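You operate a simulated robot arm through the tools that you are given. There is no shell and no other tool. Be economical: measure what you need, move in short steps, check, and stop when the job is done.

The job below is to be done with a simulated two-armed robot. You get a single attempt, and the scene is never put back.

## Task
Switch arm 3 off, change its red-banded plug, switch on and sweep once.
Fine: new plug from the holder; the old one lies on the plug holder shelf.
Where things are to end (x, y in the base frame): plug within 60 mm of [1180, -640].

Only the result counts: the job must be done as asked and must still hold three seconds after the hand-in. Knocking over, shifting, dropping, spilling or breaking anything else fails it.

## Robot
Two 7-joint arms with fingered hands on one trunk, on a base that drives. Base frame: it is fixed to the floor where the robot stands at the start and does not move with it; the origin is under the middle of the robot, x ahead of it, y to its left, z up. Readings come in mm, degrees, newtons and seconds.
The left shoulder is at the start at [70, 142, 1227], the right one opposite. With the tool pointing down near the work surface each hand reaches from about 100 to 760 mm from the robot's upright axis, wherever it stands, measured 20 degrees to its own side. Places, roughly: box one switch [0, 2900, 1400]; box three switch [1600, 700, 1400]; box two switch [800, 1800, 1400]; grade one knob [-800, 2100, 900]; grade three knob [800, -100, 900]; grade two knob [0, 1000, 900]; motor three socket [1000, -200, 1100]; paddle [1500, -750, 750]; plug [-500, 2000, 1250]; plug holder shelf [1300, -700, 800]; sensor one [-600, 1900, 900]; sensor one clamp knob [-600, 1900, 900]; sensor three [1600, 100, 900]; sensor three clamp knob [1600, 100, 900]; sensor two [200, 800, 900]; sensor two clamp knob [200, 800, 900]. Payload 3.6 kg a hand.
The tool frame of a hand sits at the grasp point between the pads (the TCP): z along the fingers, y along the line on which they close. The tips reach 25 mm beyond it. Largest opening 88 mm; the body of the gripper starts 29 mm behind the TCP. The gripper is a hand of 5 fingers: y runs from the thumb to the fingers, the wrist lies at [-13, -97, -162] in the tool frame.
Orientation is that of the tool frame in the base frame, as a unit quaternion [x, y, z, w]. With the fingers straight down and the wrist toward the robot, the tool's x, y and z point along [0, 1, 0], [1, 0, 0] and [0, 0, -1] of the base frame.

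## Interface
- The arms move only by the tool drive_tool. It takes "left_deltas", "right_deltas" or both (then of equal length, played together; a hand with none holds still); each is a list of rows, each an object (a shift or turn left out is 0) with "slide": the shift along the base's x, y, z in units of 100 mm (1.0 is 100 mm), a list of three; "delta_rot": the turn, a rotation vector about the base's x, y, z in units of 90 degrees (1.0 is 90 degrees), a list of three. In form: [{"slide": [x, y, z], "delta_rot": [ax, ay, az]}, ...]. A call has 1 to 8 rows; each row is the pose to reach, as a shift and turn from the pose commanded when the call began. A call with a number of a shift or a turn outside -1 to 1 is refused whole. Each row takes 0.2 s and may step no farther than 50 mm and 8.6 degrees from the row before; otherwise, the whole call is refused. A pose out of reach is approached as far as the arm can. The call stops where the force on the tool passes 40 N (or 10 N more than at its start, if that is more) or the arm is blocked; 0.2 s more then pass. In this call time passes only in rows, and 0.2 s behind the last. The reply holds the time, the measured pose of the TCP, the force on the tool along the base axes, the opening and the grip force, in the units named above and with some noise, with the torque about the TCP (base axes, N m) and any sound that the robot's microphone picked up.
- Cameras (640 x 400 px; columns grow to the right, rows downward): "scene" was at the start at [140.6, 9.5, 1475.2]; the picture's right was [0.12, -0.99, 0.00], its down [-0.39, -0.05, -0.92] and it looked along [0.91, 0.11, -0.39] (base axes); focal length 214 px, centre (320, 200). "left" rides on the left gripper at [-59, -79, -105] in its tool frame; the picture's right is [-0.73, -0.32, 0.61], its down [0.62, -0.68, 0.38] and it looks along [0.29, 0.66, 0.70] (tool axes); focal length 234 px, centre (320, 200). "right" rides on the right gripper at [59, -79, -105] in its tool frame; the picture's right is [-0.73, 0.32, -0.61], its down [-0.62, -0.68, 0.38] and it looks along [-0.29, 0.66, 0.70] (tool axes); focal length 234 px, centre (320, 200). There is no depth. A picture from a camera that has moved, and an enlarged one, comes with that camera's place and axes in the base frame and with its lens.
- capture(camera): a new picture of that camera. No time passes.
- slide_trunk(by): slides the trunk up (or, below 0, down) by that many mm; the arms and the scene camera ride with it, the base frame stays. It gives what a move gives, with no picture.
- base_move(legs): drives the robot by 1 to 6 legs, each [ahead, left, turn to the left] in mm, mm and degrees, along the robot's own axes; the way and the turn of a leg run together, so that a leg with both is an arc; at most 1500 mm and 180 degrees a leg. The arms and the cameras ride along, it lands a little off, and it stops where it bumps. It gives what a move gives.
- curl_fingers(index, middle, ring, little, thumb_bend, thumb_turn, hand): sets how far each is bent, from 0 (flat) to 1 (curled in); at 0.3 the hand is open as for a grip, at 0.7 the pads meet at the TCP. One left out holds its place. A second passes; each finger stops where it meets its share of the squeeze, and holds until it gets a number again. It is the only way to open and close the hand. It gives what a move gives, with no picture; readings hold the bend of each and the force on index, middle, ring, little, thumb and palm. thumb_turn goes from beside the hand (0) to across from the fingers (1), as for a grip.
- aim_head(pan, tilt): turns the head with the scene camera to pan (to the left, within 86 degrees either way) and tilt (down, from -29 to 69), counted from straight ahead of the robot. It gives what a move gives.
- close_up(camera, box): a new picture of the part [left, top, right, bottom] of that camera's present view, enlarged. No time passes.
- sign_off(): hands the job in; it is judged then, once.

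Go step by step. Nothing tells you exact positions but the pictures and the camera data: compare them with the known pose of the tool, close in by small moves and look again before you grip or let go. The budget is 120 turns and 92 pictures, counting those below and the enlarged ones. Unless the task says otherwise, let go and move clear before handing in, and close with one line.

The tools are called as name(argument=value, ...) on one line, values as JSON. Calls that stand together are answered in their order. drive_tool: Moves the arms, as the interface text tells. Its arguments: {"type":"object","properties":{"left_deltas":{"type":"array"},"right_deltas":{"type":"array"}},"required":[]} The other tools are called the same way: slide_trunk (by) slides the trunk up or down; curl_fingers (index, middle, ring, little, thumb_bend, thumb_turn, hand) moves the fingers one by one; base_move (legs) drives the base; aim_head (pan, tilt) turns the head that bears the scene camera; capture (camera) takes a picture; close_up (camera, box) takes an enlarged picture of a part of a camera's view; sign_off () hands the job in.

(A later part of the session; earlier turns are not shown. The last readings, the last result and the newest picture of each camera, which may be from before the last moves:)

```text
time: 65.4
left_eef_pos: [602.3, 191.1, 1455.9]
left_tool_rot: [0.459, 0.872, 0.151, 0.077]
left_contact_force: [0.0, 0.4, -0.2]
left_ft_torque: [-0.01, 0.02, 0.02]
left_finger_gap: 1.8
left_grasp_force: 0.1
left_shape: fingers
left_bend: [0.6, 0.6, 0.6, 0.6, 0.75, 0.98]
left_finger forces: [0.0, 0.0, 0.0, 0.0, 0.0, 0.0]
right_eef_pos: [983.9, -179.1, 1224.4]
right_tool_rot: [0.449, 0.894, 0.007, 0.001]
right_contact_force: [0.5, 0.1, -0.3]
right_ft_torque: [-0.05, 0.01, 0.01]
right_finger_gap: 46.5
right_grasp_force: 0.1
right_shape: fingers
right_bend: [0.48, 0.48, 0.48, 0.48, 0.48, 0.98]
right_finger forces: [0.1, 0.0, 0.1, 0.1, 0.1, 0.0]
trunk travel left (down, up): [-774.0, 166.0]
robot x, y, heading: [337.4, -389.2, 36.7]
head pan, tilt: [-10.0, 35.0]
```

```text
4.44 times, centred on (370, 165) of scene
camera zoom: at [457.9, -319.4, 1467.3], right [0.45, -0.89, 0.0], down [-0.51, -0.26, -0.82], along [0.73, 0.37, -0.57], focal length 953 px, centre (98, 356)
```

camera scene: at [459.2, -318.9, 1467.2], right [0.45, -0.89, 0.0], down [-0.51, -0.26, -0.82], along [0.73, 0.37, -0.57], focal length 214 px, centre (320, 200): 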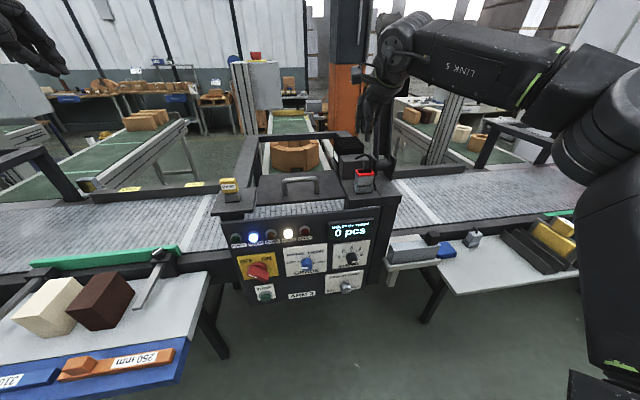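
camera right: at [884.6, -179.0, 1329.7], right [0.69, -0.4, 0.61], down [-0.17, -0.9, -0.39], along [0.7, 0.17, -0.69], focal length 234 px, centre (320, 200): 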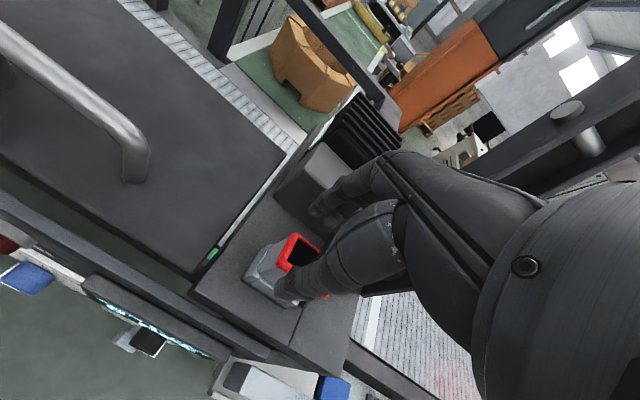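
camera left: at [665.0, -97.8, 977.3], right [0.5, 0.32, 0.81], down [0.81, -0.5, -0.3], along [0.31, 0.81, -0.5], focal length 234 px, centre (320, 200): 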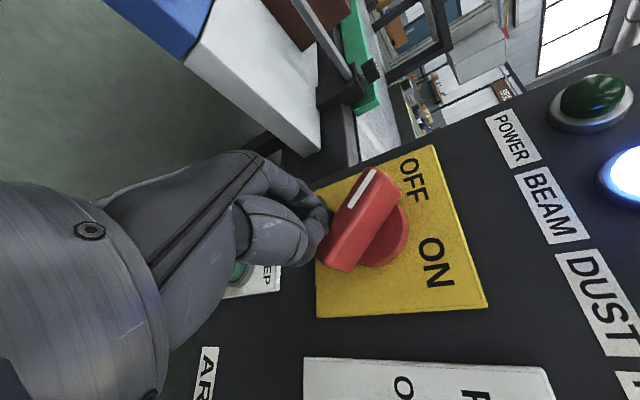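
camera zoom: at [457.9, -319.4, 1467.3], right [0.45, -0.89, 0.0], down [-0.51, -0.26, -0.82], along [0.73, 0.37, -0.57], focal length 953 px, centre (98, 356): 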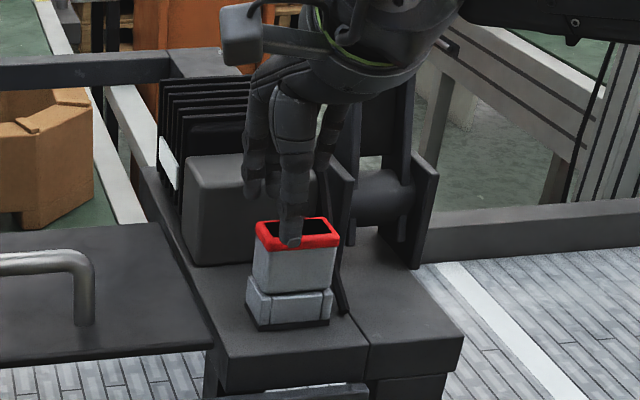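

The thumb is in front of the rim and the fingers behind. Descending the last 46 mm to grip around the collar.

drive_tool(right_deltas=[{"slide": [0, 0, -0.15]}, {"slide": [0, 0, -0.3]}, {"slide": [0, 0, -0.4]}, {"slide": [0, 0, -0.47]}])

close_up(camera="scene", box=[320, 120, 420, 210])

close_up(camera="right", box=[220, 150, 420, 350])

```text
time: 66.4
left_eef_pos: [601.8, 191.2, 1456.0]
left_tool_rot: [0.458, 0.872, 0.152, 0.077]
left_contact_force: [-0.6, -0.3, -0.5]
left_ft_torque: [0.03, 0.01, 0.0]
left_finger_gap: 1.7
left_grasp_force: 0.0
left_shape: fingers
left_bend: [0.6, 0.6, 0.6, 0.6, 0.75, 0.98]
left_finger forces: [0.0, 0.0, 0.0, 0.0, 0.0, 0.1]
right_eef_pos: [982.6, -179.1, 1180.8]
right_tool_rot: [0.449, 0.894, 0.006, 0.001]
right_contact_force: [1.0, -0.1, -0.7]
right_ft_torque: [-0.01, 0.0, 0.01]
right_finger_gap: 46.4
right_grasp_force: 0.0
right_shape: fingers
right_bend: [0.48, 0.48, 0.48, 0.48, 0.48, 0.98]
right_finger forces: [0.0, 0.1, 0.0, 0.0, 0.0, 0.0]
trunk travel left (down, up): [-774.0, 166.0]
robot x, y, heading: [340.0, -384.7, 36.6]
head pan, tilt: [-10.0, 35.0]
```

```text
4.44 times, centred on (370, 165) of scene
camera zoom: at [457.8, -319.4, 1467.3], right [0.45, -0.89, 0.0], down [-0.51, -0.26, -0.82], along [0.73, 0.37, -0.57], focal length 953 px, centre (98, 356)
```

zoom: 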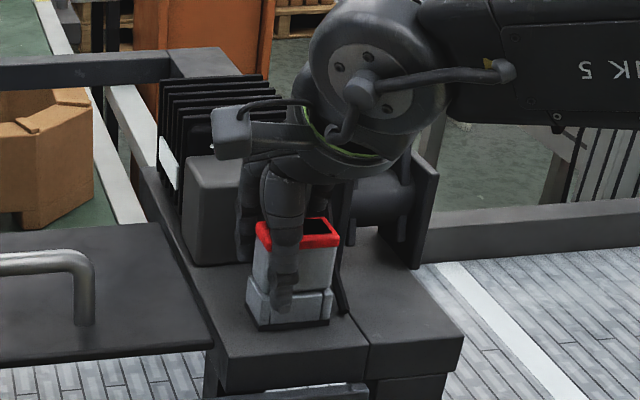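

```text
2.00 times, centred on (320, 250) of right
camera zoom: at [884.4, -178.4, 1283.5], right [0.69, -0.4, 0.61], down [-0.17, -0.9, -0.39], along [0.7, 0.17, -0.69], focal length 468 px, centre (320, 100)
```

zoom: 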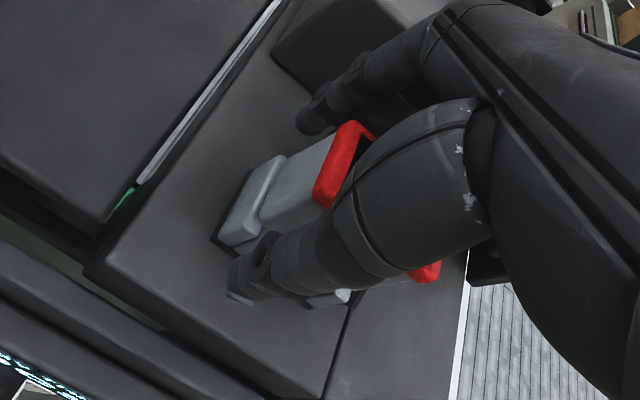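

Thumb in front, fingers behind. Closing the grip.

curl_fingers(hand="right", index=0.68, middle=0.68, ring=0.68, little=0.68, thumb_bend=0.68)

close_up(camera="scene", box=[320, 120, 420, 210])

```text
time: 67.4
left_eef_pos: [602.4, 191.4, 1453.8]
left_tool_rot: [0.459, 0.872, 0.151, 0.077]
left_contact_force: [0.2, -0.2, -0.5]
left_ft_torque: [0.01, -0.01, -0.05]
left_finger_gap: 1.9
left_grasp_force: 0.1
left_shape: fingers
left_bend: [0.6, 0.6, 0.6, 0.6, 0.75, 0.98]
left_finger forces: [0.1, 0.0, 0.1, 0.0, 0.1, 0.0]
right_eef_pos: [985.1, -178.1, 1178.7]
right_tool_rot: [0.449, 0.893, 0.006, 0.001]
right_contact_force: [5.9, 2.7, 2.5]
right_ft_torque: [0.09, -0.17, 0.22]
right_finger_gap: 21.4
right_grasp_force: 10.7
right_shape: fingers
right_bend: [0.61, 0.63, 0.64, 0.66, 0.58, 0.97]
right_finger forces: [4.2, 4.3, 3.3, 2.1, 7.6, 0.0]
trunk travel left (down, up): [-774.0, 166.0]
robot x, y, heading: [342.4, -389.9, 36.9]
head pan, tilt: [-10.0, 35.0]
```

```text
4.44 times, centred on (370, 165) of scene
camera zoom: at [459.0, -318.6, 1467.2], right [0.45, -0.89, 0.0], down [-0.51, -0.26, -0.82], along [0.73, 0.37, -0.57], focal length 953 px, centre (98, 356)
```

zoom: 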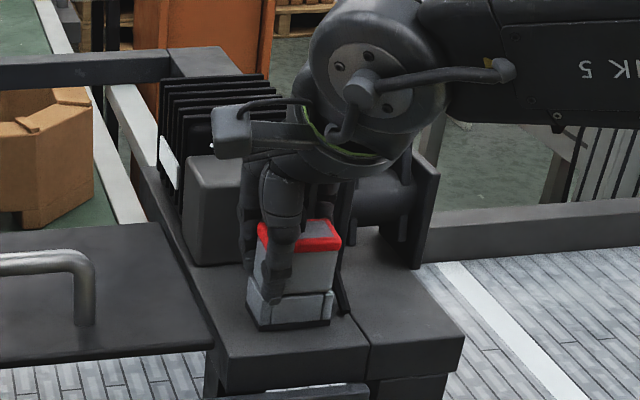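

Gripped with all digits. I firm it slightly and pull straight up.

curl_fingers(hand="right", index=0.8, middle=0.8, ring=0.8, little=0.8, thumb_bend=0.8)

drive_tool(right_deltas=[{"slide": [0, 0, 0.1]}, {"slide": [0, 0, 0.2]}, {"slide": [0, 0, 0.3]}, {"slide": [0, 0, 0.45]}, {"slide": [0, 0, 0.6]}, {"slide": [0, 0, 0.8]}])

close_up(camera="scene", box=[320, 100, 420, 210])

```text
time: 68.4
left_eef_pos: [605.7, 193.4, 1454.3]
left_tool_rot: [0.458, 0.873, 0.151, 0.075]
left_contact_force: [-0.1, 0.1, 0.1]
left_ft_torque: [0.03, -0.02, -0.02]
left_finger_gap: 1.7
left_grasp_force: 0.1
left_shape: fingers
left_bend: [0.6, 0.6, 0.6, 0.6, 0.75, 0.98]
left_finger forces: [0.1, 0.1, 0.0, 0.0, 0.0, 0.0]
right_eef_pos: [988.1, -175.5, 1176.9]
right_tool_rot: [0.448, 0.894, 0.005, 0.0]
right_contact_force: [18.6, 9.5, 6.2]
right_ft_torque: [0.26, -0.39, 0.68]
right_finger_gap: 21.3
right_grasp_force: 29.0
right_shape: fingers
right_bend: [0.72, 0.63, 0.72, 0.73, 0.6, 0.96]
right_finger forces: [9.7, 9.1, 9.6, 11.3, 18.1, 0.1]
trunk travel left (down, up): [-774.0, 166.0]
robot x, y, heading: [339.6, -387.2, 36.8]
head pan, tilt: [-10.0, 35.0]
```

```text
time: 69.8
left_eef_pos: [600.0, 190.8, 1456.6]
left_tool_rot: [0.459, 0.872, 0.151, 0.077]
left_contact_force: [-0.2, -0.4, 0.0]
left_ft_torque: [0.01, 0.02, 0.0]
left_finger_gap: 1.8
left_grasp_force: 0.1
left_shape: fingers
left_bend: [0.6, 0.6, 0.6, 0.6, 0.75, 0.98]
left_finger forces: [0.0, 0.0, 0.0, 0.1, 0.1, 0.0]
right_eef_pos: [981.7, -177.7, 1259.0]
right_tool_rot: [0.449, 0.894, 0.007, 0.0]
right_contact_force: [0.1, 0.4, -0.3]
right_ft_torque: [0.0, -0.02, -0.04]
right_finger_gap: 21.0
right_grasp_force: 16.0
right_shape: fingers
right_bend: [0.72, 0.73, 0.73, 0.75, 0.6, 0.93]
right_finger forces: [6.4, 4.9, 3.1, 1.3, 16.8, 0.0]
trunk travel left (down, up): [-774.0, 166.0]
robot x, y, heading: [337.5, -385.9, 36.6]
head pan, tilt: [-10.0, 35.0]
```

```text
3.64 times, centred on (370, 155) of scene
camera zoom: at [456.9, -319.8, 1467.4], right [0.45, -0.89, 0.0], down [-0.51, -0.26, -0.82], along [0.73, 0.37, -0.57], focal length 780 px, centre (138, 364)
```

zoom: 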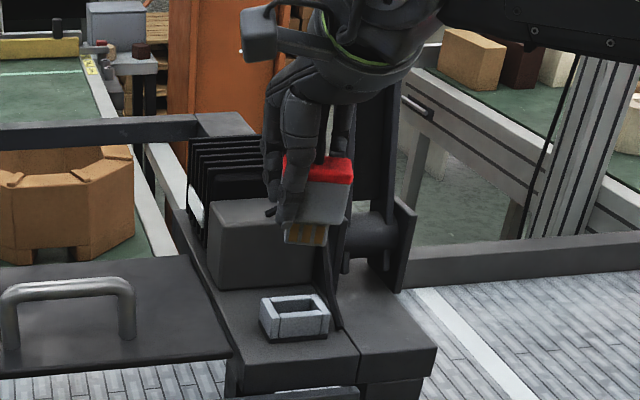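

The red-banded plug is out (brass pins visible). I drive back and right so it hovers over the shelf spot (1180,-640).

base_move(legs=[[-119, 0, 0], [0, -476, 0]])

aim_head(pan=-15, tilt=40)

capture(camera="scene")

capture(camera="right")

```text
time: 73.5
left_eef_pos: [787.1, -259.4, 1455.1]
left_tool_rot: [0.458, 0.872, 0.152, 0.078]
left_contact_force: [-1.0, 0.8, 0.7]
left_ft_torque: [-0.03, 0.01, 0.0]
left_finger_gap: 2.1
left_grasp_force: 0.2
left_shape: fingers
left_bend: [0.6, 0.6, 0.6, 0.6, 0.75, 0.98]
left_finger forces: [0.0, 0.1, 0.1, 0.0, 0.0, 0.0]
right_eef_pos: [1168.2, -627.8, 1259.2]
right_tool_rot: [0.45, 0.893, 0.006, 0.001]
right_contact_force: [-0.2, -0.1, -0.9]
right_ft_torque: [0.02, -0.01, 0.0]
right_finger_gap: 21.3
right_grasp_force: 16.6
right_shape: fingers
right_bend: [0.72, 0.73, 0.73, 0.75, 0.6, 0.93]
right_finger forces: [6.4, 5.0, 3.2, 1.4, 16.9, 0.0]
trunk travel left (down, up): [-774.0, 166.0]
robot x, y, heading: [524.6, -840.3, 36.4]
head pan, tilt: [-10.0, 35.0]
```

```text
time: 74.1
left_eef_pos: [788.3, -261.2, 1455.4]
left_tool_rot: [0.459, 0.872, 0.152, 0.077]
left_contact_force: [0.4, 0.2, 0.5]
left_ft_torque: [-0.03, 0.01, 0.02]
left_finger_gap: 2.0
left_grasp_force: 0.1
left_shape: fingers
left_bend: [0.6, 0.6, 0.6, 0.6, 0.75, 0.98]
left_finger forces: [0.1, 0.1, 0.0, 0.0, 0.0, 0.1]
right_eef_pos: [1169.3, -628.9, 1260.3]
right_tool_rot: [0.449, 0.894, 0.007, 0.0]
right_contact_force: [0.1, -0.2, -0.5]
right_ft_torque: [0.03, -0.03, 0.01]
right_finger_gap: 21.1
right_grasp_force: 16.5
right_shape: fingers
right_bend: [0.72, 0.73, 0.73, 0.75, 0.6, 0.93]
right_finger forces: [6.4, 5.0, 3.1, 1.4, 16.8, 0.0]
trunk travel left (down, up): [-774.0, 166.0]
robot x, y, heading: [526.7, -841.8, 36.1]
head pan, tilt: [-15.0, 40.0]
```

```text
43 pictures are left
camera scene: at [643.9, -778.9, 1459.8], right [0.37, -0.93, 0.0], down [-0.6, -0.24, -0.77], along [0.71, 0.28, -0.64], focal length 214 px, centre (320, 200)
```

scene: 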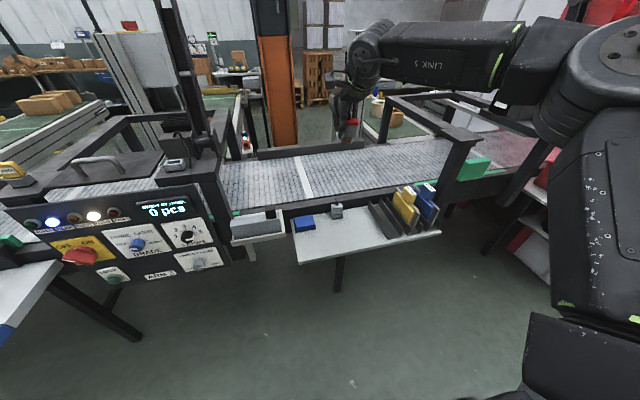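

```text
42 pictures are left
camera right: at [1070.0, -629.3, 1363.7], right [0.69, -0.4, 0.61], down [-0.17, -0.9, -0.39], along [0.7, 0.17, -0.69], focal length 234 px, centre (320, 200)
```

right: 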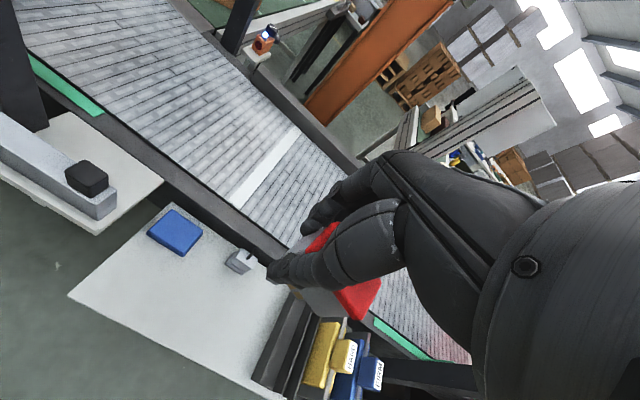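

The plug hangs almost exactly over (1180,-640), and that shelf area is free. Lowering with the trunk first.

slide_trunk(by=-340)

capture(camera="scene")

close_up(camera="right", box=[200, 150, 420, 350])

```text
time: 77.5
left_eef_pos: [786.9, -261.5, 1115.8]
left_tool_rot: [0.459, 0.872, 0.152, 0.078]
left_contact_force: [0.9, 0.4, 0.8]
left_ft_torque: [0.0, -0.02, -0.01]
left_finger_gap: 1.9
left_grasp_force: 0.0
left_shape: fingers
left_bend: [0.6, 0.6, 0.6, 0.6, 0.75, 0.98]
left_finger forces: [0.2, 0.1, 0.0, 0.1, 0.1, 0.0]
right_eef_pos: [1168.9, -628.9, 918.2]
right_tool_rot: [0.448, 0.894, 0.007, 0.001]
right_contact_force: [0.5, 0.0, -0.1]
right_ft_torque: [0.0, 0.03, 0.01]
right_finger_gap: 21.2
right_grasp_force: 16.4
right_shape: fingers
right_bend: [0.72, 0.73, 0.73, 0.75, 0.6, 0.93]
right_finger forces: [6.3, 5.0, 3.1, 1.5, 16.8, 0.0]
trunk travel left (down, up): [-434.0, 506.0]
robot x, y, heading: [526.1, -839.4, 36.5]
head pan, tilt: [-15.0, 40.0]
```

```text
41 pictures are left
camera scene: at [643.8, -779.1, 1119.8], right [0.37, -0.93, 0.0], down [-0.6, -0.24, -0.77], along [0.71, 0.28, -0.64], focal length 214 px, centre (320, 200)
```

scene: 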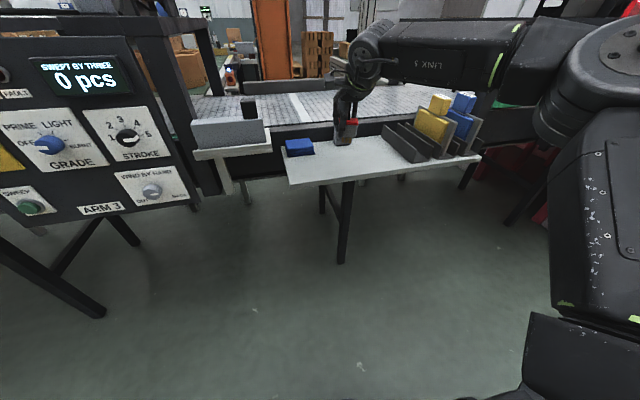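

```text
2.00 times, centred on (310, 250) of right
camera zoom: at [1069.9, -629.5, 1023.8], right [0.69, -0.4, 0.61], down [-0.17, -0.9, -0.39], along [0.7, 0.17, -0.69], focal length 468 px, centre (340, 100)
```

zoom: 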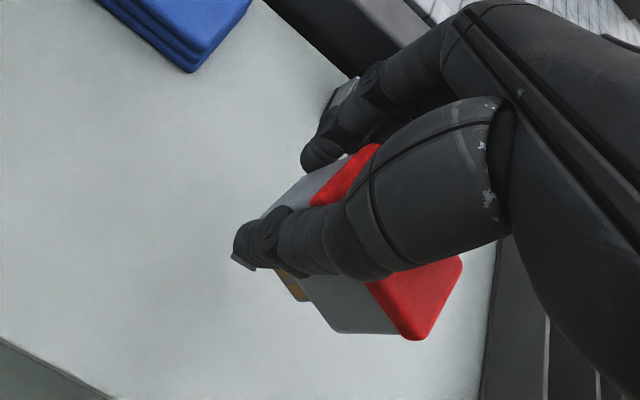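

Lowering by arm toward the shelf surface.

drive_tool(right_deltas=[{"slide": [0, 0, -0.15]}, {"slide": [0, 0, -0.3]}, {"slide": [0, 0, -0.4]}])

close_up(camera="scene", box=[320, 90, 400, 160])

```text
time: 78.3
left_eef_pos: [788.6, -260.7, 1115.3]
left_tool_rot: [0.459, 0.872, 0.151, 0.078]
left_contact_force: [-0.3, -0.5, 0.1]
left_ft_torque: [-0.02, 0.0, 0.02]
left_finger_gap: 1.8
left_grasp_force: 0.1
left_shape: fingers
left_bend: [0.6, 0.6, 0.6, 0.6, 0.75, 0.98]
left_finger forces: [0.0, 0.0, 0.0, 0.0, 0.0, 0.0]
right_eef_pos: [1169.3, -629.0, 879.3]
right_tool_rot: [0.448, 0.894, 0.006, 0.0]
right_contact_force: [0.0, -0.8, -0.5]
right_ft_torque: [-0.01, -0.03, -0.02]
right_finger_gap: 20.7
right_grasp_force: 15.9
right_shape: fingers
right_bend: [0.72, 0.73, 0.73, 0.75, 0.6, 0.93]
right_finger forces: [6.2, 5.1, 3.0, 1.3, 16.5, 0.0]
trunk travel left (down, up): [-434.0, 506.0]
robot x, y, heading: [528.7, -837.0, 36.6]
head pan, tilt: [-15.0, 40.0]
```

```text
5.71 times, centred on (360, 125) of scene
camera zoom: at [644.0, -779.0, 1119.7], right [0.37, -0.93, 0.0], down [-0.6, -0.24, -0.77], along [0.71, 0.28, -0.64], focal length 1226 px, centre (91, 629)
```

zoom: 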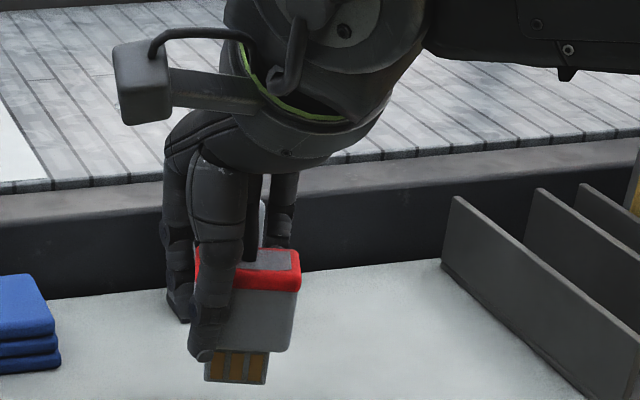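

Still above the shelf; lowering gently further.

drive_tool(right_deltas=[{"slide": [0, 0, -0.05]}, {"slide": [0, 0, -0.1]}, {"slide": [0, 0, -0.14]}, {"slide": [0, 0, -0.18]}])

close_up(camera="scene", box=[320, 90, 400, 160])

```text
time: 79.3
left_eef_pos: [788.7, -260.0, 1115.9]
left_tool_rot: [0.458, 0.872, 0.152, 0.077]
left_contact_force: [0.2, -0.6, 0.1]
left_ft_torque: [-0.03, 0.01, -0.02]
left_finger_gap: 1.9
left_grasp_force: 0.0
left_shape: fingers
left_bend: [0.6, 0.6, 0.6, 0.6, 0.75, 0.98]
left_finger forces: [0.0, 0.0, 0.0, 0.1, 0.1, 0.0]
right_eef_pos: [1168.2, -629.5, 860.4]
right_tool_rot: [0.448, 0.894, 0.007, 0.0]
right_contact_force: [-1.2, 0.3, -1.2]
right_ft_torque: [-0.03, -0.03, -0.01]
right_finger_gap: 20.9
right_grasp_force: 15.7
right_shape: fingers
right_bend: [0.72, 0.73, 0.73, 0.75, 0.6, 0.93]
right_finger forces: [6.1, 5.2, 3.0, 1.2, 16.4, 0.0]
trunk travel left (down, up): [-434.0, 506.0]
robot x, y, heading: [525.1, -841.7, 36.5]
head pan, tilt: [-15.0, 40.0]
```

```text
5.71 times, centred on (360, 125) of scene
camera zoom: at [644.0, -779.0, 1119.7], right [0.37, -0.93, 0.0], down [-0.6, -0.24, -0.77], along [0.71, 0.28, -0.64], focal length 1226 px, centre (91, 629)
```

zoom: 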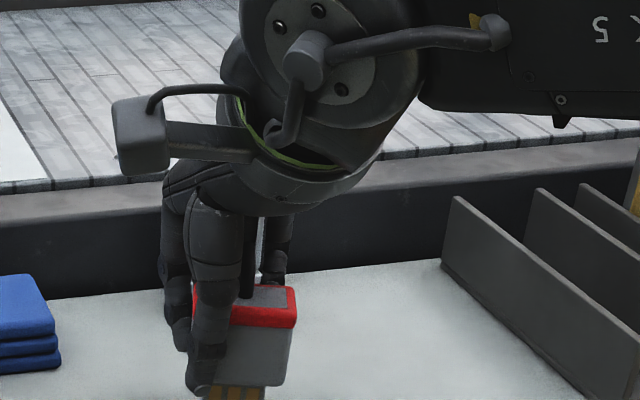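

No contact yet; continuing slowly down.

drive_tool(right_deltas=[{"slide": [0, 0, -0.03]}, {"slide": [0, 0, -0.06]}, {"slide": [0, 0, -0.09]}, {"slide": [0, 0, -0.12]}, {"slide": [0, 0, -0.15]}])

close_up(camera="scene", box=[320, 105, 400, 175])

```text
time: 80.5
left_eef_pos: [785.4, -260.8, 1116.1]
left_tool_rot: [0.459, 0.872, 0.152, 0.077]
left_contact_force: [0.2, 0.1, 1.2]
left_ft_torque: [-0.03, -0.02, 0.02]
left_finger_gap: 1.9
left_grasp_force: 0.0
left_shape: fingers
left_bend: [0.6, 0.6, 0.6, 0.6, 0.75, 0.98]
left_finger forces: [0.1, 0.0, 0.0, 0.0, 0.1, 0.1]
right_eef_pos: [1168.7, -629.1, 848.3]
right_tool_rot: [0.448, 0.894, 0.007, 0.0]
right_contact_force: [0.2, 1.4, 3.3]
right_ft_torque: [-0.06, 0.0, 0.0]
right_finger_gap: 20.6
right_grasp_force: 16.1
right_shape: fingers
right_bend: [0.72, 0.73, 0.74, 0.75, 0.6, 0.92]
right_finger forces: [5.8, 5.7, 3.5, 1.5, 16.6, 0.1]
trunk travel left (down, up): [-434.0, 506.0]
robot x, y, heading: [528.7, -835.3, 36.4]
head pan, tilt: [-15.0, 40.0]
```

```text
5.71 times, centred on (360, 140) of scene
camera zoom: at [643.2, -779.0, 1119.9], right [0.37, -0.93, 0.0], down [-0.6, -0.24, -0.77], along [0.71, 0.28, -0.64], focal length 1226 px, centre (91, 543)
```

zoom: 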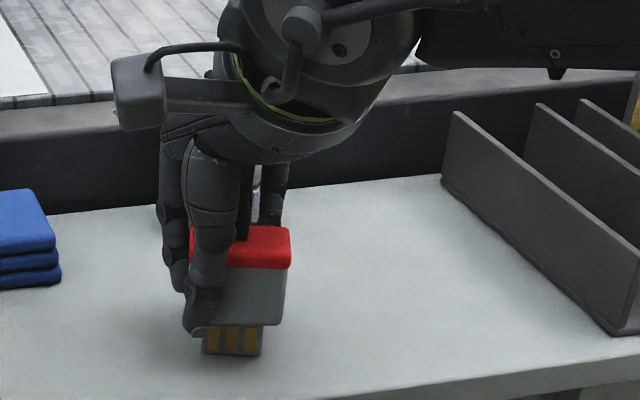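

The pins touch the shelf. Releasing gently.

curl_fingers(hand="right", index=0.58, middle=0.58, ring=0.58, little=0.58, thumb_bend=0.55)

curl_fingers(hand="right", index=0.45, middle=0.45, ring=0.45, little=0.45, thumb_bend=0.4)

close_up(camera="scene", box=[320, 105, 400, 175])

```text
time: 81.5
left_eef_pos: [788.5, -261.4, 1115.4]
left_tool_rot: [0.459, 0.872, 0.151, 0.078]
left_contact_force: [0.4, -0.4, 0.1]
left_ft_torque: [0.01, -0.05, 0.04]
left_finger_gap: 2.0
left_grasp_force: 0.1
left_shape: fingers
left_bend: [0.6, 0.6, 0.6, 0.6, 0.75, 0.98]
left_finger forces: [0.0, 0.0, 0.1, 0.1, 0.0, 0.1]
right_eef_pos: [1168.3, -628.0, 846.2]
right_tool_rot: [0.448, 0.894, 0.007, 0.001]
right_contact_force: [0.1, 0.6, -0.4]
right_ft_torque: [0.01, -0.02, 0.01]
right_finger_gap: 28.7
right_grasp_force: 0.2
right_shape: fingers
right_bend: [0.57, 0.57, 0.57, 0.57, 0.55, 0.97]
right_finger forces: [0.1, 0.1, 0.0, 0.0, 0.0, 0.0]
trunk travel left (down, up): [-434.0, 506.0]
robot x, y, heading: [529.7, -841.2, 36.5]
head pan, tilt: [-15.0, 40.0]
```

```text
time: 82.5
left_eef_pos: [786.3, -261.1, 1116.5]
left_tool_rot: [0.459, 0.872, 0.152, 0.078]
left_contact_force: [-0.3, 0.3, -0.3]
left_ft_torque: [0.03, 0.0, -0.01]
left_finger_gap: 1.9
left_grasp_force: 0.1
left_shape: fingers
left_bend: [0.6, 0.6, 0.6, 0.6, 0.75, 0.98]
left_finger forces: [0.0, 0.1, 0.0, 0.1, 0.0, 0.1]
right_eef_pos: [1168.6, -630.1, 847.3]
right_tool_rot: [0.449, 0.894, 0.007, 0.001]
right_contact_force: [0.0, 0.1, -0.2]
right_ft_torque: [-0.01, 0.0, -0.02]
right_finger_gap: 57.6
right_grasp_force: 0.0
right_shape: fingers
right_bend: [0.45, 0.45, 0.45, 0.45, 0.4, 0.97]
right_finger forces: [0.1, 0.1, 0.1, 0.0, 0.1, 0.1]
trunk travel left (down, up): [-434.0, 506.0]
robot x, y, heading: [525.0, -838.8, 36.7]
head pan, tilt: [-15.0, 40.0]
```

```text
5.71 times, centred on (360, 140) of scene
camera zoom: at [643.8, -779.1, 1119.8], right [0.37, -0.93, 0.0], down [-0.6, -0.24, -0.77], along [0.71, 0.28, -0.64], focal length 1226 px, centre (91, 543)
```

zoom: 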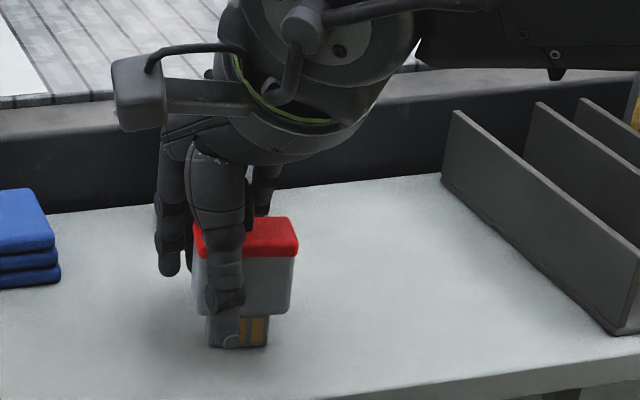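

It stands upright on its pins. Lifting straight clear with the trunk and locating the new plug.

slide_trunk(by=170)

capture(camera="right")

close_up(camera="scene", box=[280, 130, 420, 250])

```text
time: 84.4
left_eef_pos: [788.8, -261.1, 1285.9]
left_tool_rot: [0.459, 0.872, 0.152, 0.078]
left_contact_force: [0.3, -0.2, 1.1]
left_ft_torque: [0.02, -0.02, -0.02]
left_finger_gap: 1.8
left_grasp_force: 0.0
left_shape: fingers
left_bend: [0.6, 0.6, 0.6, 0.6, 0.75, 0.98]
left_finger forces: [0.1, 0.0, 0.1, 0.0, 0.0, 0.1]
right_eef_pos: [1168.4, -629.4, 1015.8]
right_tool_rot: [0.449, 0.894, 0.007, 0.0]
right_contact_force: [0.2, -0.3, 1.3]
right_ft_torque: [-0.02, 0.01, 0.03]
right_finger_gap: 57.4
right_grasp_force: 0.0
right_shape: fingers
right_bend: [0.45, 0.45, 0.45, 0.45, 0.4, 0.97]
right_finger forces: [0.1, 0.0, 0.0, 0.0, 0.0, 0.0]
trunk travel left (down, up): [-604.0, 336.0]
robot x, y, heading: [524.7, -839.7, 36.3]
head pan, tilt: [-15.0, 40.0]
```

```text
35 pictures are left
camera right: at [1069.8, -629.4, 1121.0], right [0.69, -0.4, 0.61], down [-0.17, -0.9, -0.39], along [0.7, 0.17, -0.69], focal length 234 px, centre (320, 200)
```

right: 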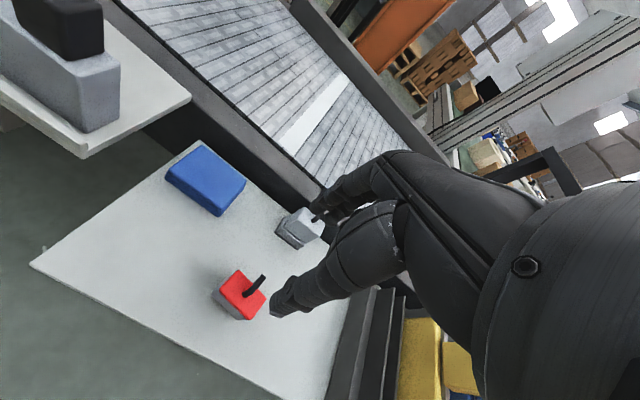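

```text
3.33 times, centred on (350, 190) of scene
camera zoom: at [643.9, -779.0, 1289.7], right [0.37, -0.93, 0.0], down [-0.6, -0.24, -0.77], along [0.71, 0.28, -0.64], focal length 715 px, centre (220, 233)
```

zoom: 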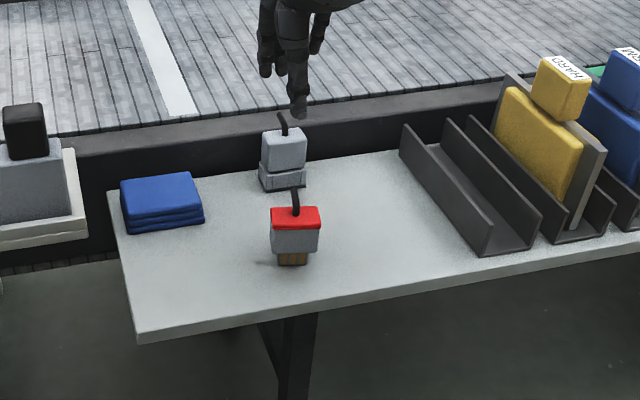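

The red plug stands at about (1177,-648), within tolerance. Now I drive to hover over the new plug near (1298,-591).

curl_fingers(hand="right", index=0.48, middle=0.48, ring=0.48, little=0.48, thumb_bend=0.46)

base_move(legs=[[120, -33, 0]])

capture(camera="right")

close_up(camera="scene", box=[280, 130, 420, 250])

```text
time: 85.4
left_eef_pos: [787.9, -259.6, 1286.1]
left_tool_rot: [0.458, 0.873, 0.152, 0.077]
left_contact_force: [0.6, -0.9, -0.4]
left_ft_torque: [-0.03, 0.02, 0.03]
left_finger_gap: 2.0
left_grasp_force: 0.0
left_shape: fingers
left_bend: [0.6, 0.6, 0.6, 0.6, 0.75, 0.98]
left_finger forces: [0.0, 0.1, 0.1, 0.0, 0.1, 0.0]
right_eef_pos: [1169.3, -629.3, 1015.2]
right_tool_rot: [0.448, 0.894, 0.006, 0.0]
right_contact_force: [-0.7, 0.8, 0.4]
right_ft_torque: [-0.02, 0.02, -0.03]
right_finger_gap: 48.9
right_grasp_force: 0.0
right_shape: fingers
right_bend: [0.48, 0.48, 0.48, 0.48, 0.46, 0.97]
right_finger forces: [0.0, 0.1, 0.1, 0.1, 0.0, 0.0]
trunk travel left (down, up): [-604.0, 336.0]
robot x, y, heading: [522.0, -837.8, 36.4]
head pan, tilt: [-15.0, 40.0]
```

```text
time: 86.6
left_eef_pos: [903.2, -215.6, 1285.7]
left_tool_rot: [0.458, 0.872, 0.153, 0.077]
left_contact_force: [-0.1, 0.1, 0.0]
left_ft_torque: [0.01, 0.02, -0.01]
left_finger_gap: 2.0
left_grasp_force: 0.0
left_shape: fingers
left_bend: [0.6, 0.6, 0.6, 0.6, 0.75, 0.98]
left_finger forces: [0.0, 0.1, 0.0, 0.0, 0.0, 0.1]
right_eef_pos: [1284.3, -585.8, 1016.8]
right_tool_rot: [0.449, 0.894, 0.006, 0.001]
right_contact_force: [0.5, -0.3, -0.2]
right_ft_torque: [-0.02, -0.01, -0.01]
right_finger_gap: 48.7
right_grasp_force: 0.1
right_shape: fingers
right_bend: [0.48, 0.48, 0.48, 0.48, 0.46, 0.97]
right_finger forces: [0.0, 0.0, 0.0, 0.1, 0.0, 0.0]
trunk travel left (down, up): [-604.0, 336.0]
robot x, y, heading: [644.4, -794.6, 36.7]
head pan, tilt: [-15.0, 40.0]
```

```text
33 pictures are left
camera right: at [1185.2, -585.5, 1121.6], right [0.69, -0.4, 0.61], down [-0.17, -0.9, -0.39], along [0.7, 0.17, -0.69], focal length 234 px, centre (320, 200)
```

right: 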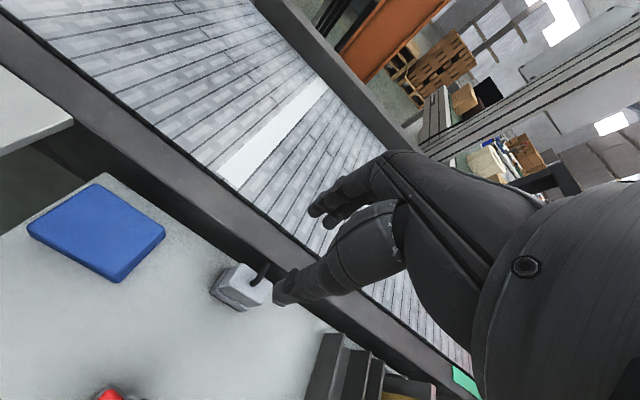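

```text
3.33 times, centred on (350, 190) of scene
camera zoom: at [759.2, -734.9, 1289.9], right [0.37, -0.93, 0.0], down [-0.6, -0.24, -0.77], along [0.71, 0.28, -0.64], focal length 715 px, centre (220, 233)
```

zoom: 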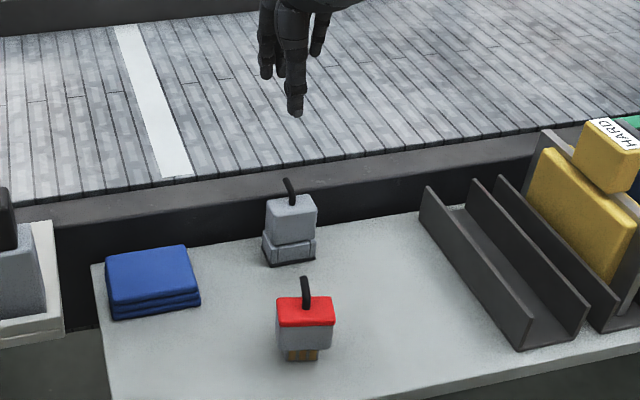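

Good triangulation: new plug's top centre at about (1297,-596,865). I descend in two stages.

drive_tool(right_deltas=[{"slide": [0.06, -0.01, -0.25]}, {"slide": [0.06, -0.01, -0.5]}, {"slide": [0.06, -0.01, -0.75]}, {"slide": [0.06, -0.01, -0.98]}])

close_up(camera="right", box=[200, 150, 400, 350])

close_up(camera="scene", box=[310, 140, 410, 230])

```text
time: 87.6
left_eef_pos: [904.4, -217.5, 1285.7]
left_tool_rot: [0.458, 0.872, 0.153, 0.077]
left_contact_force: [-0.1, 0.7, -0.2]
left_ft_torque: [0.0, 0.01, 0.0]
left_finger_gap: 1.8
left_grasp_force: 0.1
left_shape: fingers
left_bend: [0.6, 0.6, 0.6, 0.6, 0.75, 0.98]
left_finger forces: [0.0, 0.1, 0.0, 0.0, 0.1, 0.0]
right_eef_pos: [1291.9, -586.1, 916.4]
right_tool_rot: [0.449, 0.893, 0.007, 0.0]
right_contact_force: [0.4, -0.3, 0.1]
right_ft_torque: [-0.01, 0.01, 0.0]
right_finger_gap: 48.7
right_grasp_force: 0.1
right_shape: fingers
right_bend: [0.48, 0.48, 0.48, 0.48, 0.46, 0.97]
right_finger forces: [0.1, 0.1, 0.0, 0.0, 0.0, 0.0]
trunk travel left (down, up): [-604.0, 336.0]
robot x, y, heading: [640.8, -792.7, 36.4]
head pan, tilt: [-15.0, 40.0]
```

```text
2.00 times, centred on (300, 250) of right
camera zoom: at [1192.4, -586.8, 1022.1], right [0.69, -0.4, 0.61], down [-0.17, -0.9, -0.39], along [0.7, 0.17, -0.69], focal length 468 px, centre (360, 100)
```

zoom: 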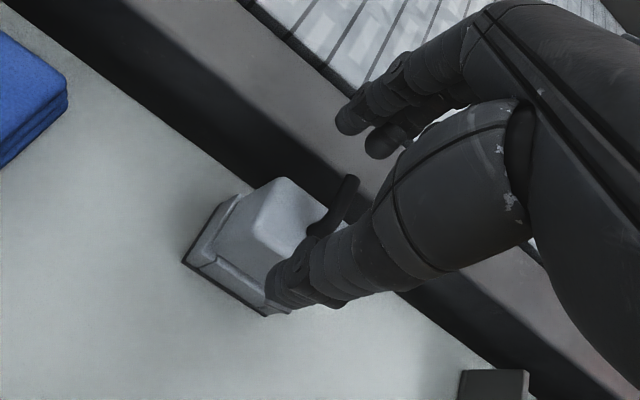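

```text
4.44 times, centred on (360, 185) of scene
camera zoom: at [760.2, -734.6, 1289.8], right [0.37, -0.93, 0.0], down [-0.6, -0.24, -0.77], along [0.71, 0.28, -0.64], focal length 953 px, centre (142, 267)
```

zoom: 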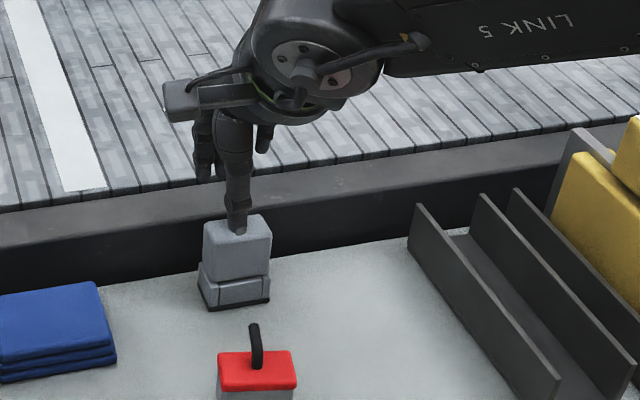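

Alignment is close; shifting 4 mm back toward me and descending around the plug.

drive_tool(right_deltas=[{"slide": [-0.03, -0.025, -0.1]}, {"slide": [-0.035, -0.03, -0.25]}, {"slide": [-0.035, -0.03, -0.4]}, {"slide": [-0.035, -0.03, -0.54]}])

close_up(camera="right", box=[200, 150, 400, 350])

close_up(camera="scene", box=[310, 140, 410, 230])

```text
time: 88.6
left_eef_pos: [904.6, -216.9, 1286.2]
left_tool_rot: [0.459, 0.872, 0.151, 0.077]
left_contact_force: [-0.1, 0.4, 0.3]
left_ft_torque: [0.04, -0.02, -0.01]
left_finger_gap: 1.9
left_grasp_force: 0.0
left_shape: fingers
left_bend: [0.6, 0.6, 0.6, 0.6, 0.75, 0.98]
left_finger forces: [0.0, 0.0, 0.1, 0.0, 0.0, 0.0]
right_eef_pos: [1287.2, -589.8, 864.6]
right_tool_rot: [0.448, 0.894, 0.006, 0.0]
right_contact_force: [-0.1, 0.0, -1.1]
right_ft_torque: [0.0, 0.01, -0.05]
right_finger_gap: 48.9
right_grasp_force: 0.1
right_shape: fingers
right_bend: [0.48, 0.48, 0.48, 0.48, 0.46, 0.97]
right_finger forces: [0.1, 0.0, 0.0, 0.1, 0.0, 0.0]
trunk travel left (down, up): [-604.0, 336.0]
robot x, y, heading: [644.9, -800.0, 36.6]
head pan, tilt: [-15.0, 40.0]
```

```text
2.00 times, centred on (300, 250) of right
camera zoom: at [1188.3, -589.6, 969.4], right [0.69, -0.4, 0.61], down [-0.17, -0.9, -0.39], along [0.7, 0.17, -0.69], focal length 468 px, centre (360, 100)
```

zoom: 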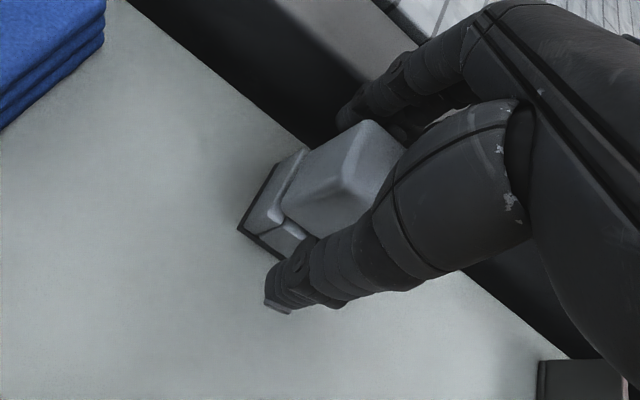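

```text
4.44 times, centred on (360, 185) of scene
camera zoom: at [760.2, -734.6, 1289.7], right [0.37, -0.93, 0.0], down [-0.6, -0.24, -0.77], along [0.71, 0.28, -0.64], focal length 953 px, centre (142, 267)
```

zoom: 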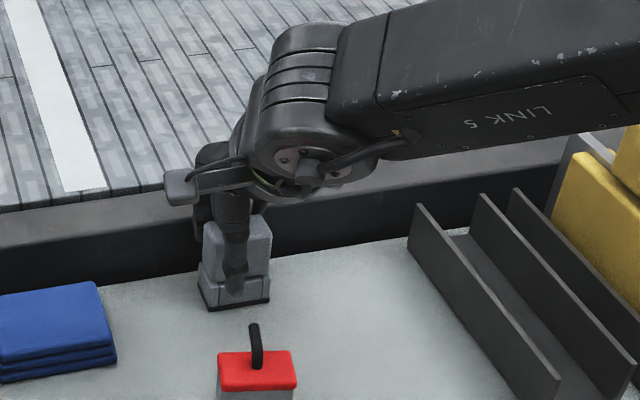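

Thumb is centred on the plug front. Closing gently.

curl_fingers(hand="right", index=0.7, middle=0.7, ring=0.7, little=0.7, thumb_bend=0.7)

drive_tool(right_deltas=[{"slide": [0, 0, 0.08]}, {"slide": [0, 0, 0.16]}, {"slide": [0, 0, 0.24]}, {"slide": [0, 0, 0.4]}, {"slide": [0, 0, 0.6]}, {"slide": [0, 0, 0.85]}])

close_up(camera="scene", box=[310, 120, 410, 230])

```text
time: 89.6
left_eef_pos: [904.6, -216.2, 1284.6]
left_tool_rot: [0.458, 0.872, 0.151, 0.076]
left_contact_force: [0.1, 0.0, -0.1]
left_ft_torque: [-0.01, 0.03, 0.02]
left_finger_gap: 1.9
left_grasp_force: 0.0
left_shape: fingers
left_bend: [0.6, 0.6, 0.6, 0.6, 0.75, 0.98]
left_finger forces: [0.0, 0.0, 0.1, 0.1, 0.0, 0.0]
right_eef_pos: [1288.6, -587.9, 864.3]
right_tool_rot: [0.449, 0.894, 0.006, 0.001]
right_contact_force: [13.3, 6.8, 7.8]
right_ft_torque: [0.18, -0.44, 0.34]
right_finger_gap: 22.1
right_grasp_force: 17.6
right_shape: fingers
right_bend: [0.6, 0.62, 0.62, 0.67, 0.6, 0.97]
right_finger forces: [7.1, 8.0, 6.5, 3.9, 10.0, 0.0]
trunk travel left (down, up): [-604.0, 336.0]
robot x, y, heading: [640.7, -794.8, 36.7]
head pan, tilt: [-15.0, 40.0]
```

```text
time: 91.0
left_eef_pos: [903.1, -217.7, 1287.3]
left_tool_rot: [0.459, 0.872, 0.153, 0.078]
left_contact_force: [-1.1, 0.0, 0.2]
left_ft_torque: [0.01, -0.02, -0.04]
left_finger_gap: 2.1
left_grasp_force: 0.1
left_shape: fingers
left_bend: [0.6, 0.6, 0.6, 0.6, 0.75, 0.98]
left_finger forces: [0.1, 0.0, 0.0, 0.0, 0.1, 0.1]
right_eef_pos: [1288.1, -589.5, 950.0]
right_tool_rot: [0.448, 0.894, 0.007, 0.0]
right_contact_force: [0.0, 0.5, 0.1]
right_ft_torque: [0.03, 0.0, -0.02]
right_finger_gap: 21.8
right_grasp_force: 9.9
right_shape: fingers
right_bend: [0.61, 0.65, 0.67, 0.7, 0.6, 0.95]
right_finger forces: [5.0, 3.2, 1.8, 0.0, 10.1, 0.0]
trunk travel left (down, up): [-604.0, 336.0]
robot x, y, heading: [642.8, -793.8, 36.6]
head pan, tilt: [-15.0, 40.0]
```

```text
3.64 times, centred on (360, 175) of scene
camera zoom: at [759.2, -734.9, 1289.8], right [0.37, -0.93, 0.0], down [-0.6, -0.24, -0.77], along [0.71, 0.28, -0.64], focal length 780 px, centre (174, 291)
```

zoom: 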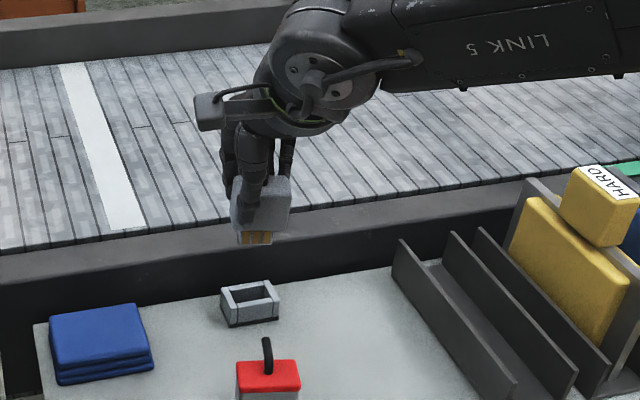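

The new plug is out of its holder. I raise and drive back in front of the socket.

drive_tool(right_deltas=[{"slide": [0, 0, 0.3]}, {"slide": [0, 0, 0.6]}, {"slide": [0, 0, 0.95]}])

slide_trunk(by=215)

base_move(legs=[[-130, 0, 0], [0, 511, 0], [70, 0, 0]])

capture(camera="right")

close_up(camera="scene", box=[300, 100, 440, 210])

```text
time: 91.8
left_eef_pos: [904.2, -216.5, 1286.8]
left_tool_rot: [0.458, 0.873, 0.151, 0.077]
left_contact_force: [-0.4, -0.9, -0.1]
left_ft_torque: [-0.03, 0.0, 0.01]
left_finger_gap: 1.9
left_grasp_force: 0.1
left_shape: fingers
left_bend: [0.6, 0.6, 0.6, 0.6, 0.75, 0.98]
left_finger forces: [0.0, 0.0, 0.0, 0.0, 0.0, 0.0]
right_eef_pos: [1287.3, -590.0, 1044.8]
right_tool_rot: [0.448, 0.894, 0.007, 0.0]
right_contact_force: [0.2, 0.5, -0.1]
right_ft_torque: [0.0, 0.01, 0.0]
right_finger_gap: 21.5
right_grasp_force: 9.8
right_shape: fingers
right_bend: [0.61, 0.65, 0.67, 0.7, 0.6, 0.95]
right_finger forces: [4.9, 3.2, 1.7, 0.1, 9.9, 0.1]
trunk travel left (down, up): [-604.0, 336.0]
robot x, y, heading: [642.6, -795.5, 36.4]
head pan, tilt: [-15.0, 40.0]
```

```text
time: 94.1
left_eef_pos: [905.0, -216.9, 1501.0]
left_tool_rot: [0.459, 0.872, 0.151, 0.077]
left_contact_force: [0.3, 0.1, -1.2]
left_ft_torque: [-0.01, 0.01, 0.03]
left_finger_gap: 1.8
left_grasp_force: 0.0
left_shape: fingers
left_bend: [0.6, 0.6, 0.6, 0.6, 0.75, 0.98]
left_finger forces: [0.0, 0.0, 0.0, 0.0, 0.1, 0.0]
right_eef_pos: [1288.0, -589.1, 1259.2]
right_tool_rot: [0.448, 0.894, 0.007, 0.0]
right_contact_force: [-0.4, -0.2, -0.1]
right_ft_torque: [0.02, -0.02, 0.03]
right_finger_gap: 21.5
right_grasp_force: 10.0
right_shape: fingers
right_bend: [0.61, 0.65, 0.67, 0.7, 0.6, 0.95]
right_finger forces: [5.0, 3.3, 1.7, 0.0, 10.0, 0.1]
trunk travel left (down, up): [-819.0, 121.0]
robot x, y, heading: [640.0, -793.2, 36.3]
head pan, tilt: [-15.0, 40.0]
```

```text
time: 98.6
left_eef_pos: [542.5, 153.3, 1505.4]
left_tool_rot: [0.457, 0.872, 0.155, 0.078]
left_contact_force: [-1.5, 0.0, 0.5]
left_ft_torque: [0.01, -0.01, 0.02]
left_finger_gap: 1.9
left_grasp_force: 0.0
left_shape: fingers
left_bend: [0.6, 0.6, 0.6, 0.6, 0.75, 0.98]
left_finger forces: [0.1, 0.1, 0.1, 0.0, 0.0, 0.0]
right_eef_pos: [929.0, -215.9, 1263.9]
right_tool_rot: [0.447, 0.894, 0.009, 0.002]
right_contact_force: [-0.6, -1.1, -0.4]
right_ft_torque: [0.03, -0.02, -0.02]
right_finger_gap: 21.4
right_grasp_force: 10.4
right_shape: fingers
right_bend: [0.61, 0.65, 0.67, 0.7, 0.6, 0.95]
right_finger forces: [5.0, 3.1, 1.6, 0.0, 9.8, 0.0]
trunk travel left (down, up): [-819.0, 121.0]
robot x, y, heading: [290.2, -418.5, 36.6]
head pan, tilt: [-15.0, 40.0]
```

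```text
26 pictures are left
camera right: at [829.6, -217.5, 1367.7], right [0.69, -0.4, 0.61], down [-0.17, -0.9, -0.4], along [0.71, 0.17, -0.69], focal length 234 px, centre (320, 200)
```

right: 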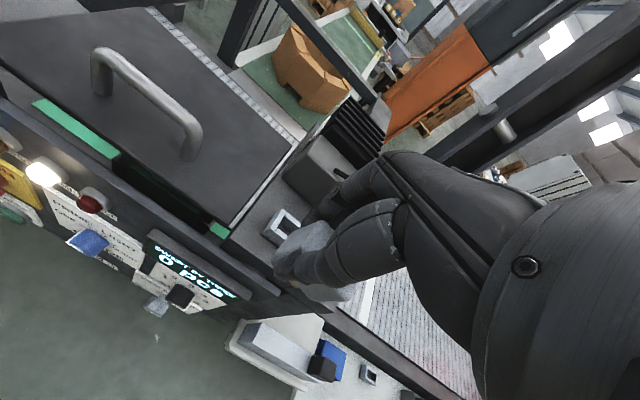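

```text
3.64 times, centred on (370, 155) of scene
camera zoom: at [400.5, -364.5, 1505.7], right [0.37, -0.93, 0.0], down [-0.59, -0.23, -0.77], along [0.71, 0.28, -0.64], focal length 780 px, centre (138, 364)
```

zoom: 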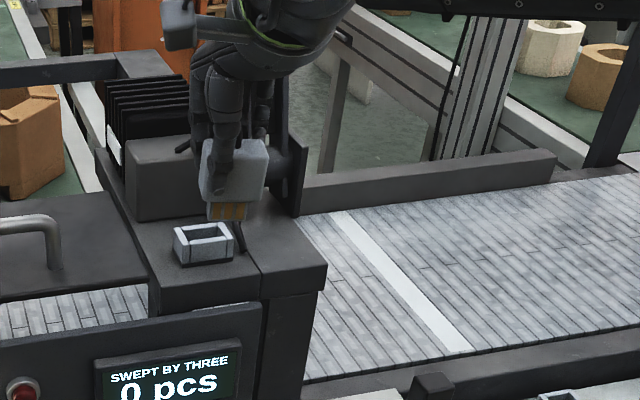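

I need the plug's attitude in the hand; taking tight close-ups of it.

close_up(camera="scene", box=[340, 125, 390, 175])

close_up(camera="right", box=[240, 190, 380, 320])

```text
8.00 times, centred on (365, 150) of scene
camera zoom: at [400.5, -364.5, 1505.7], right [0.37, -0.93, 0.0], down [-0.59, -0.23, -0.77], along [0.71, 0.28, -0.64], focal length 1716 px, centre (-40, 600)
```

zoom: 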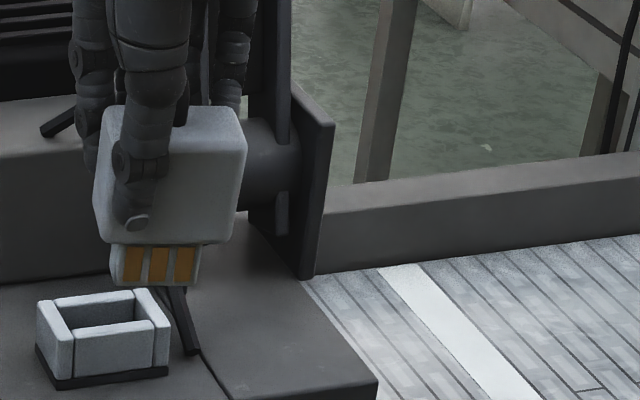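

```text
3.08 times, centred on (310, 255) of right
camera zoom: at [829.6, -217.5, 1367.7], right [0.69, -0.4, 0.61], down [-0.17, -0.9, -0.4], along [0.71, 0.17, -0.69], focal length 720 px, centre (351, 31)
```

zoom: 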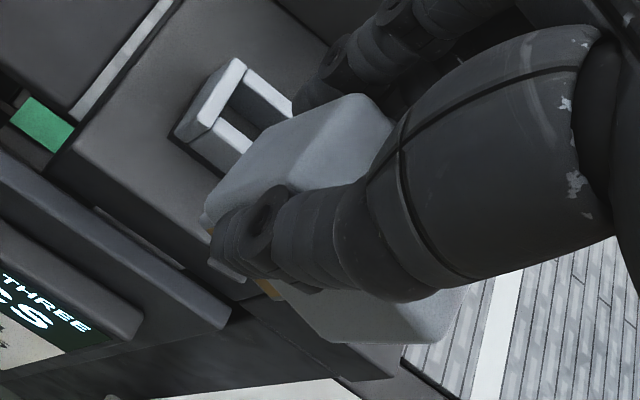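

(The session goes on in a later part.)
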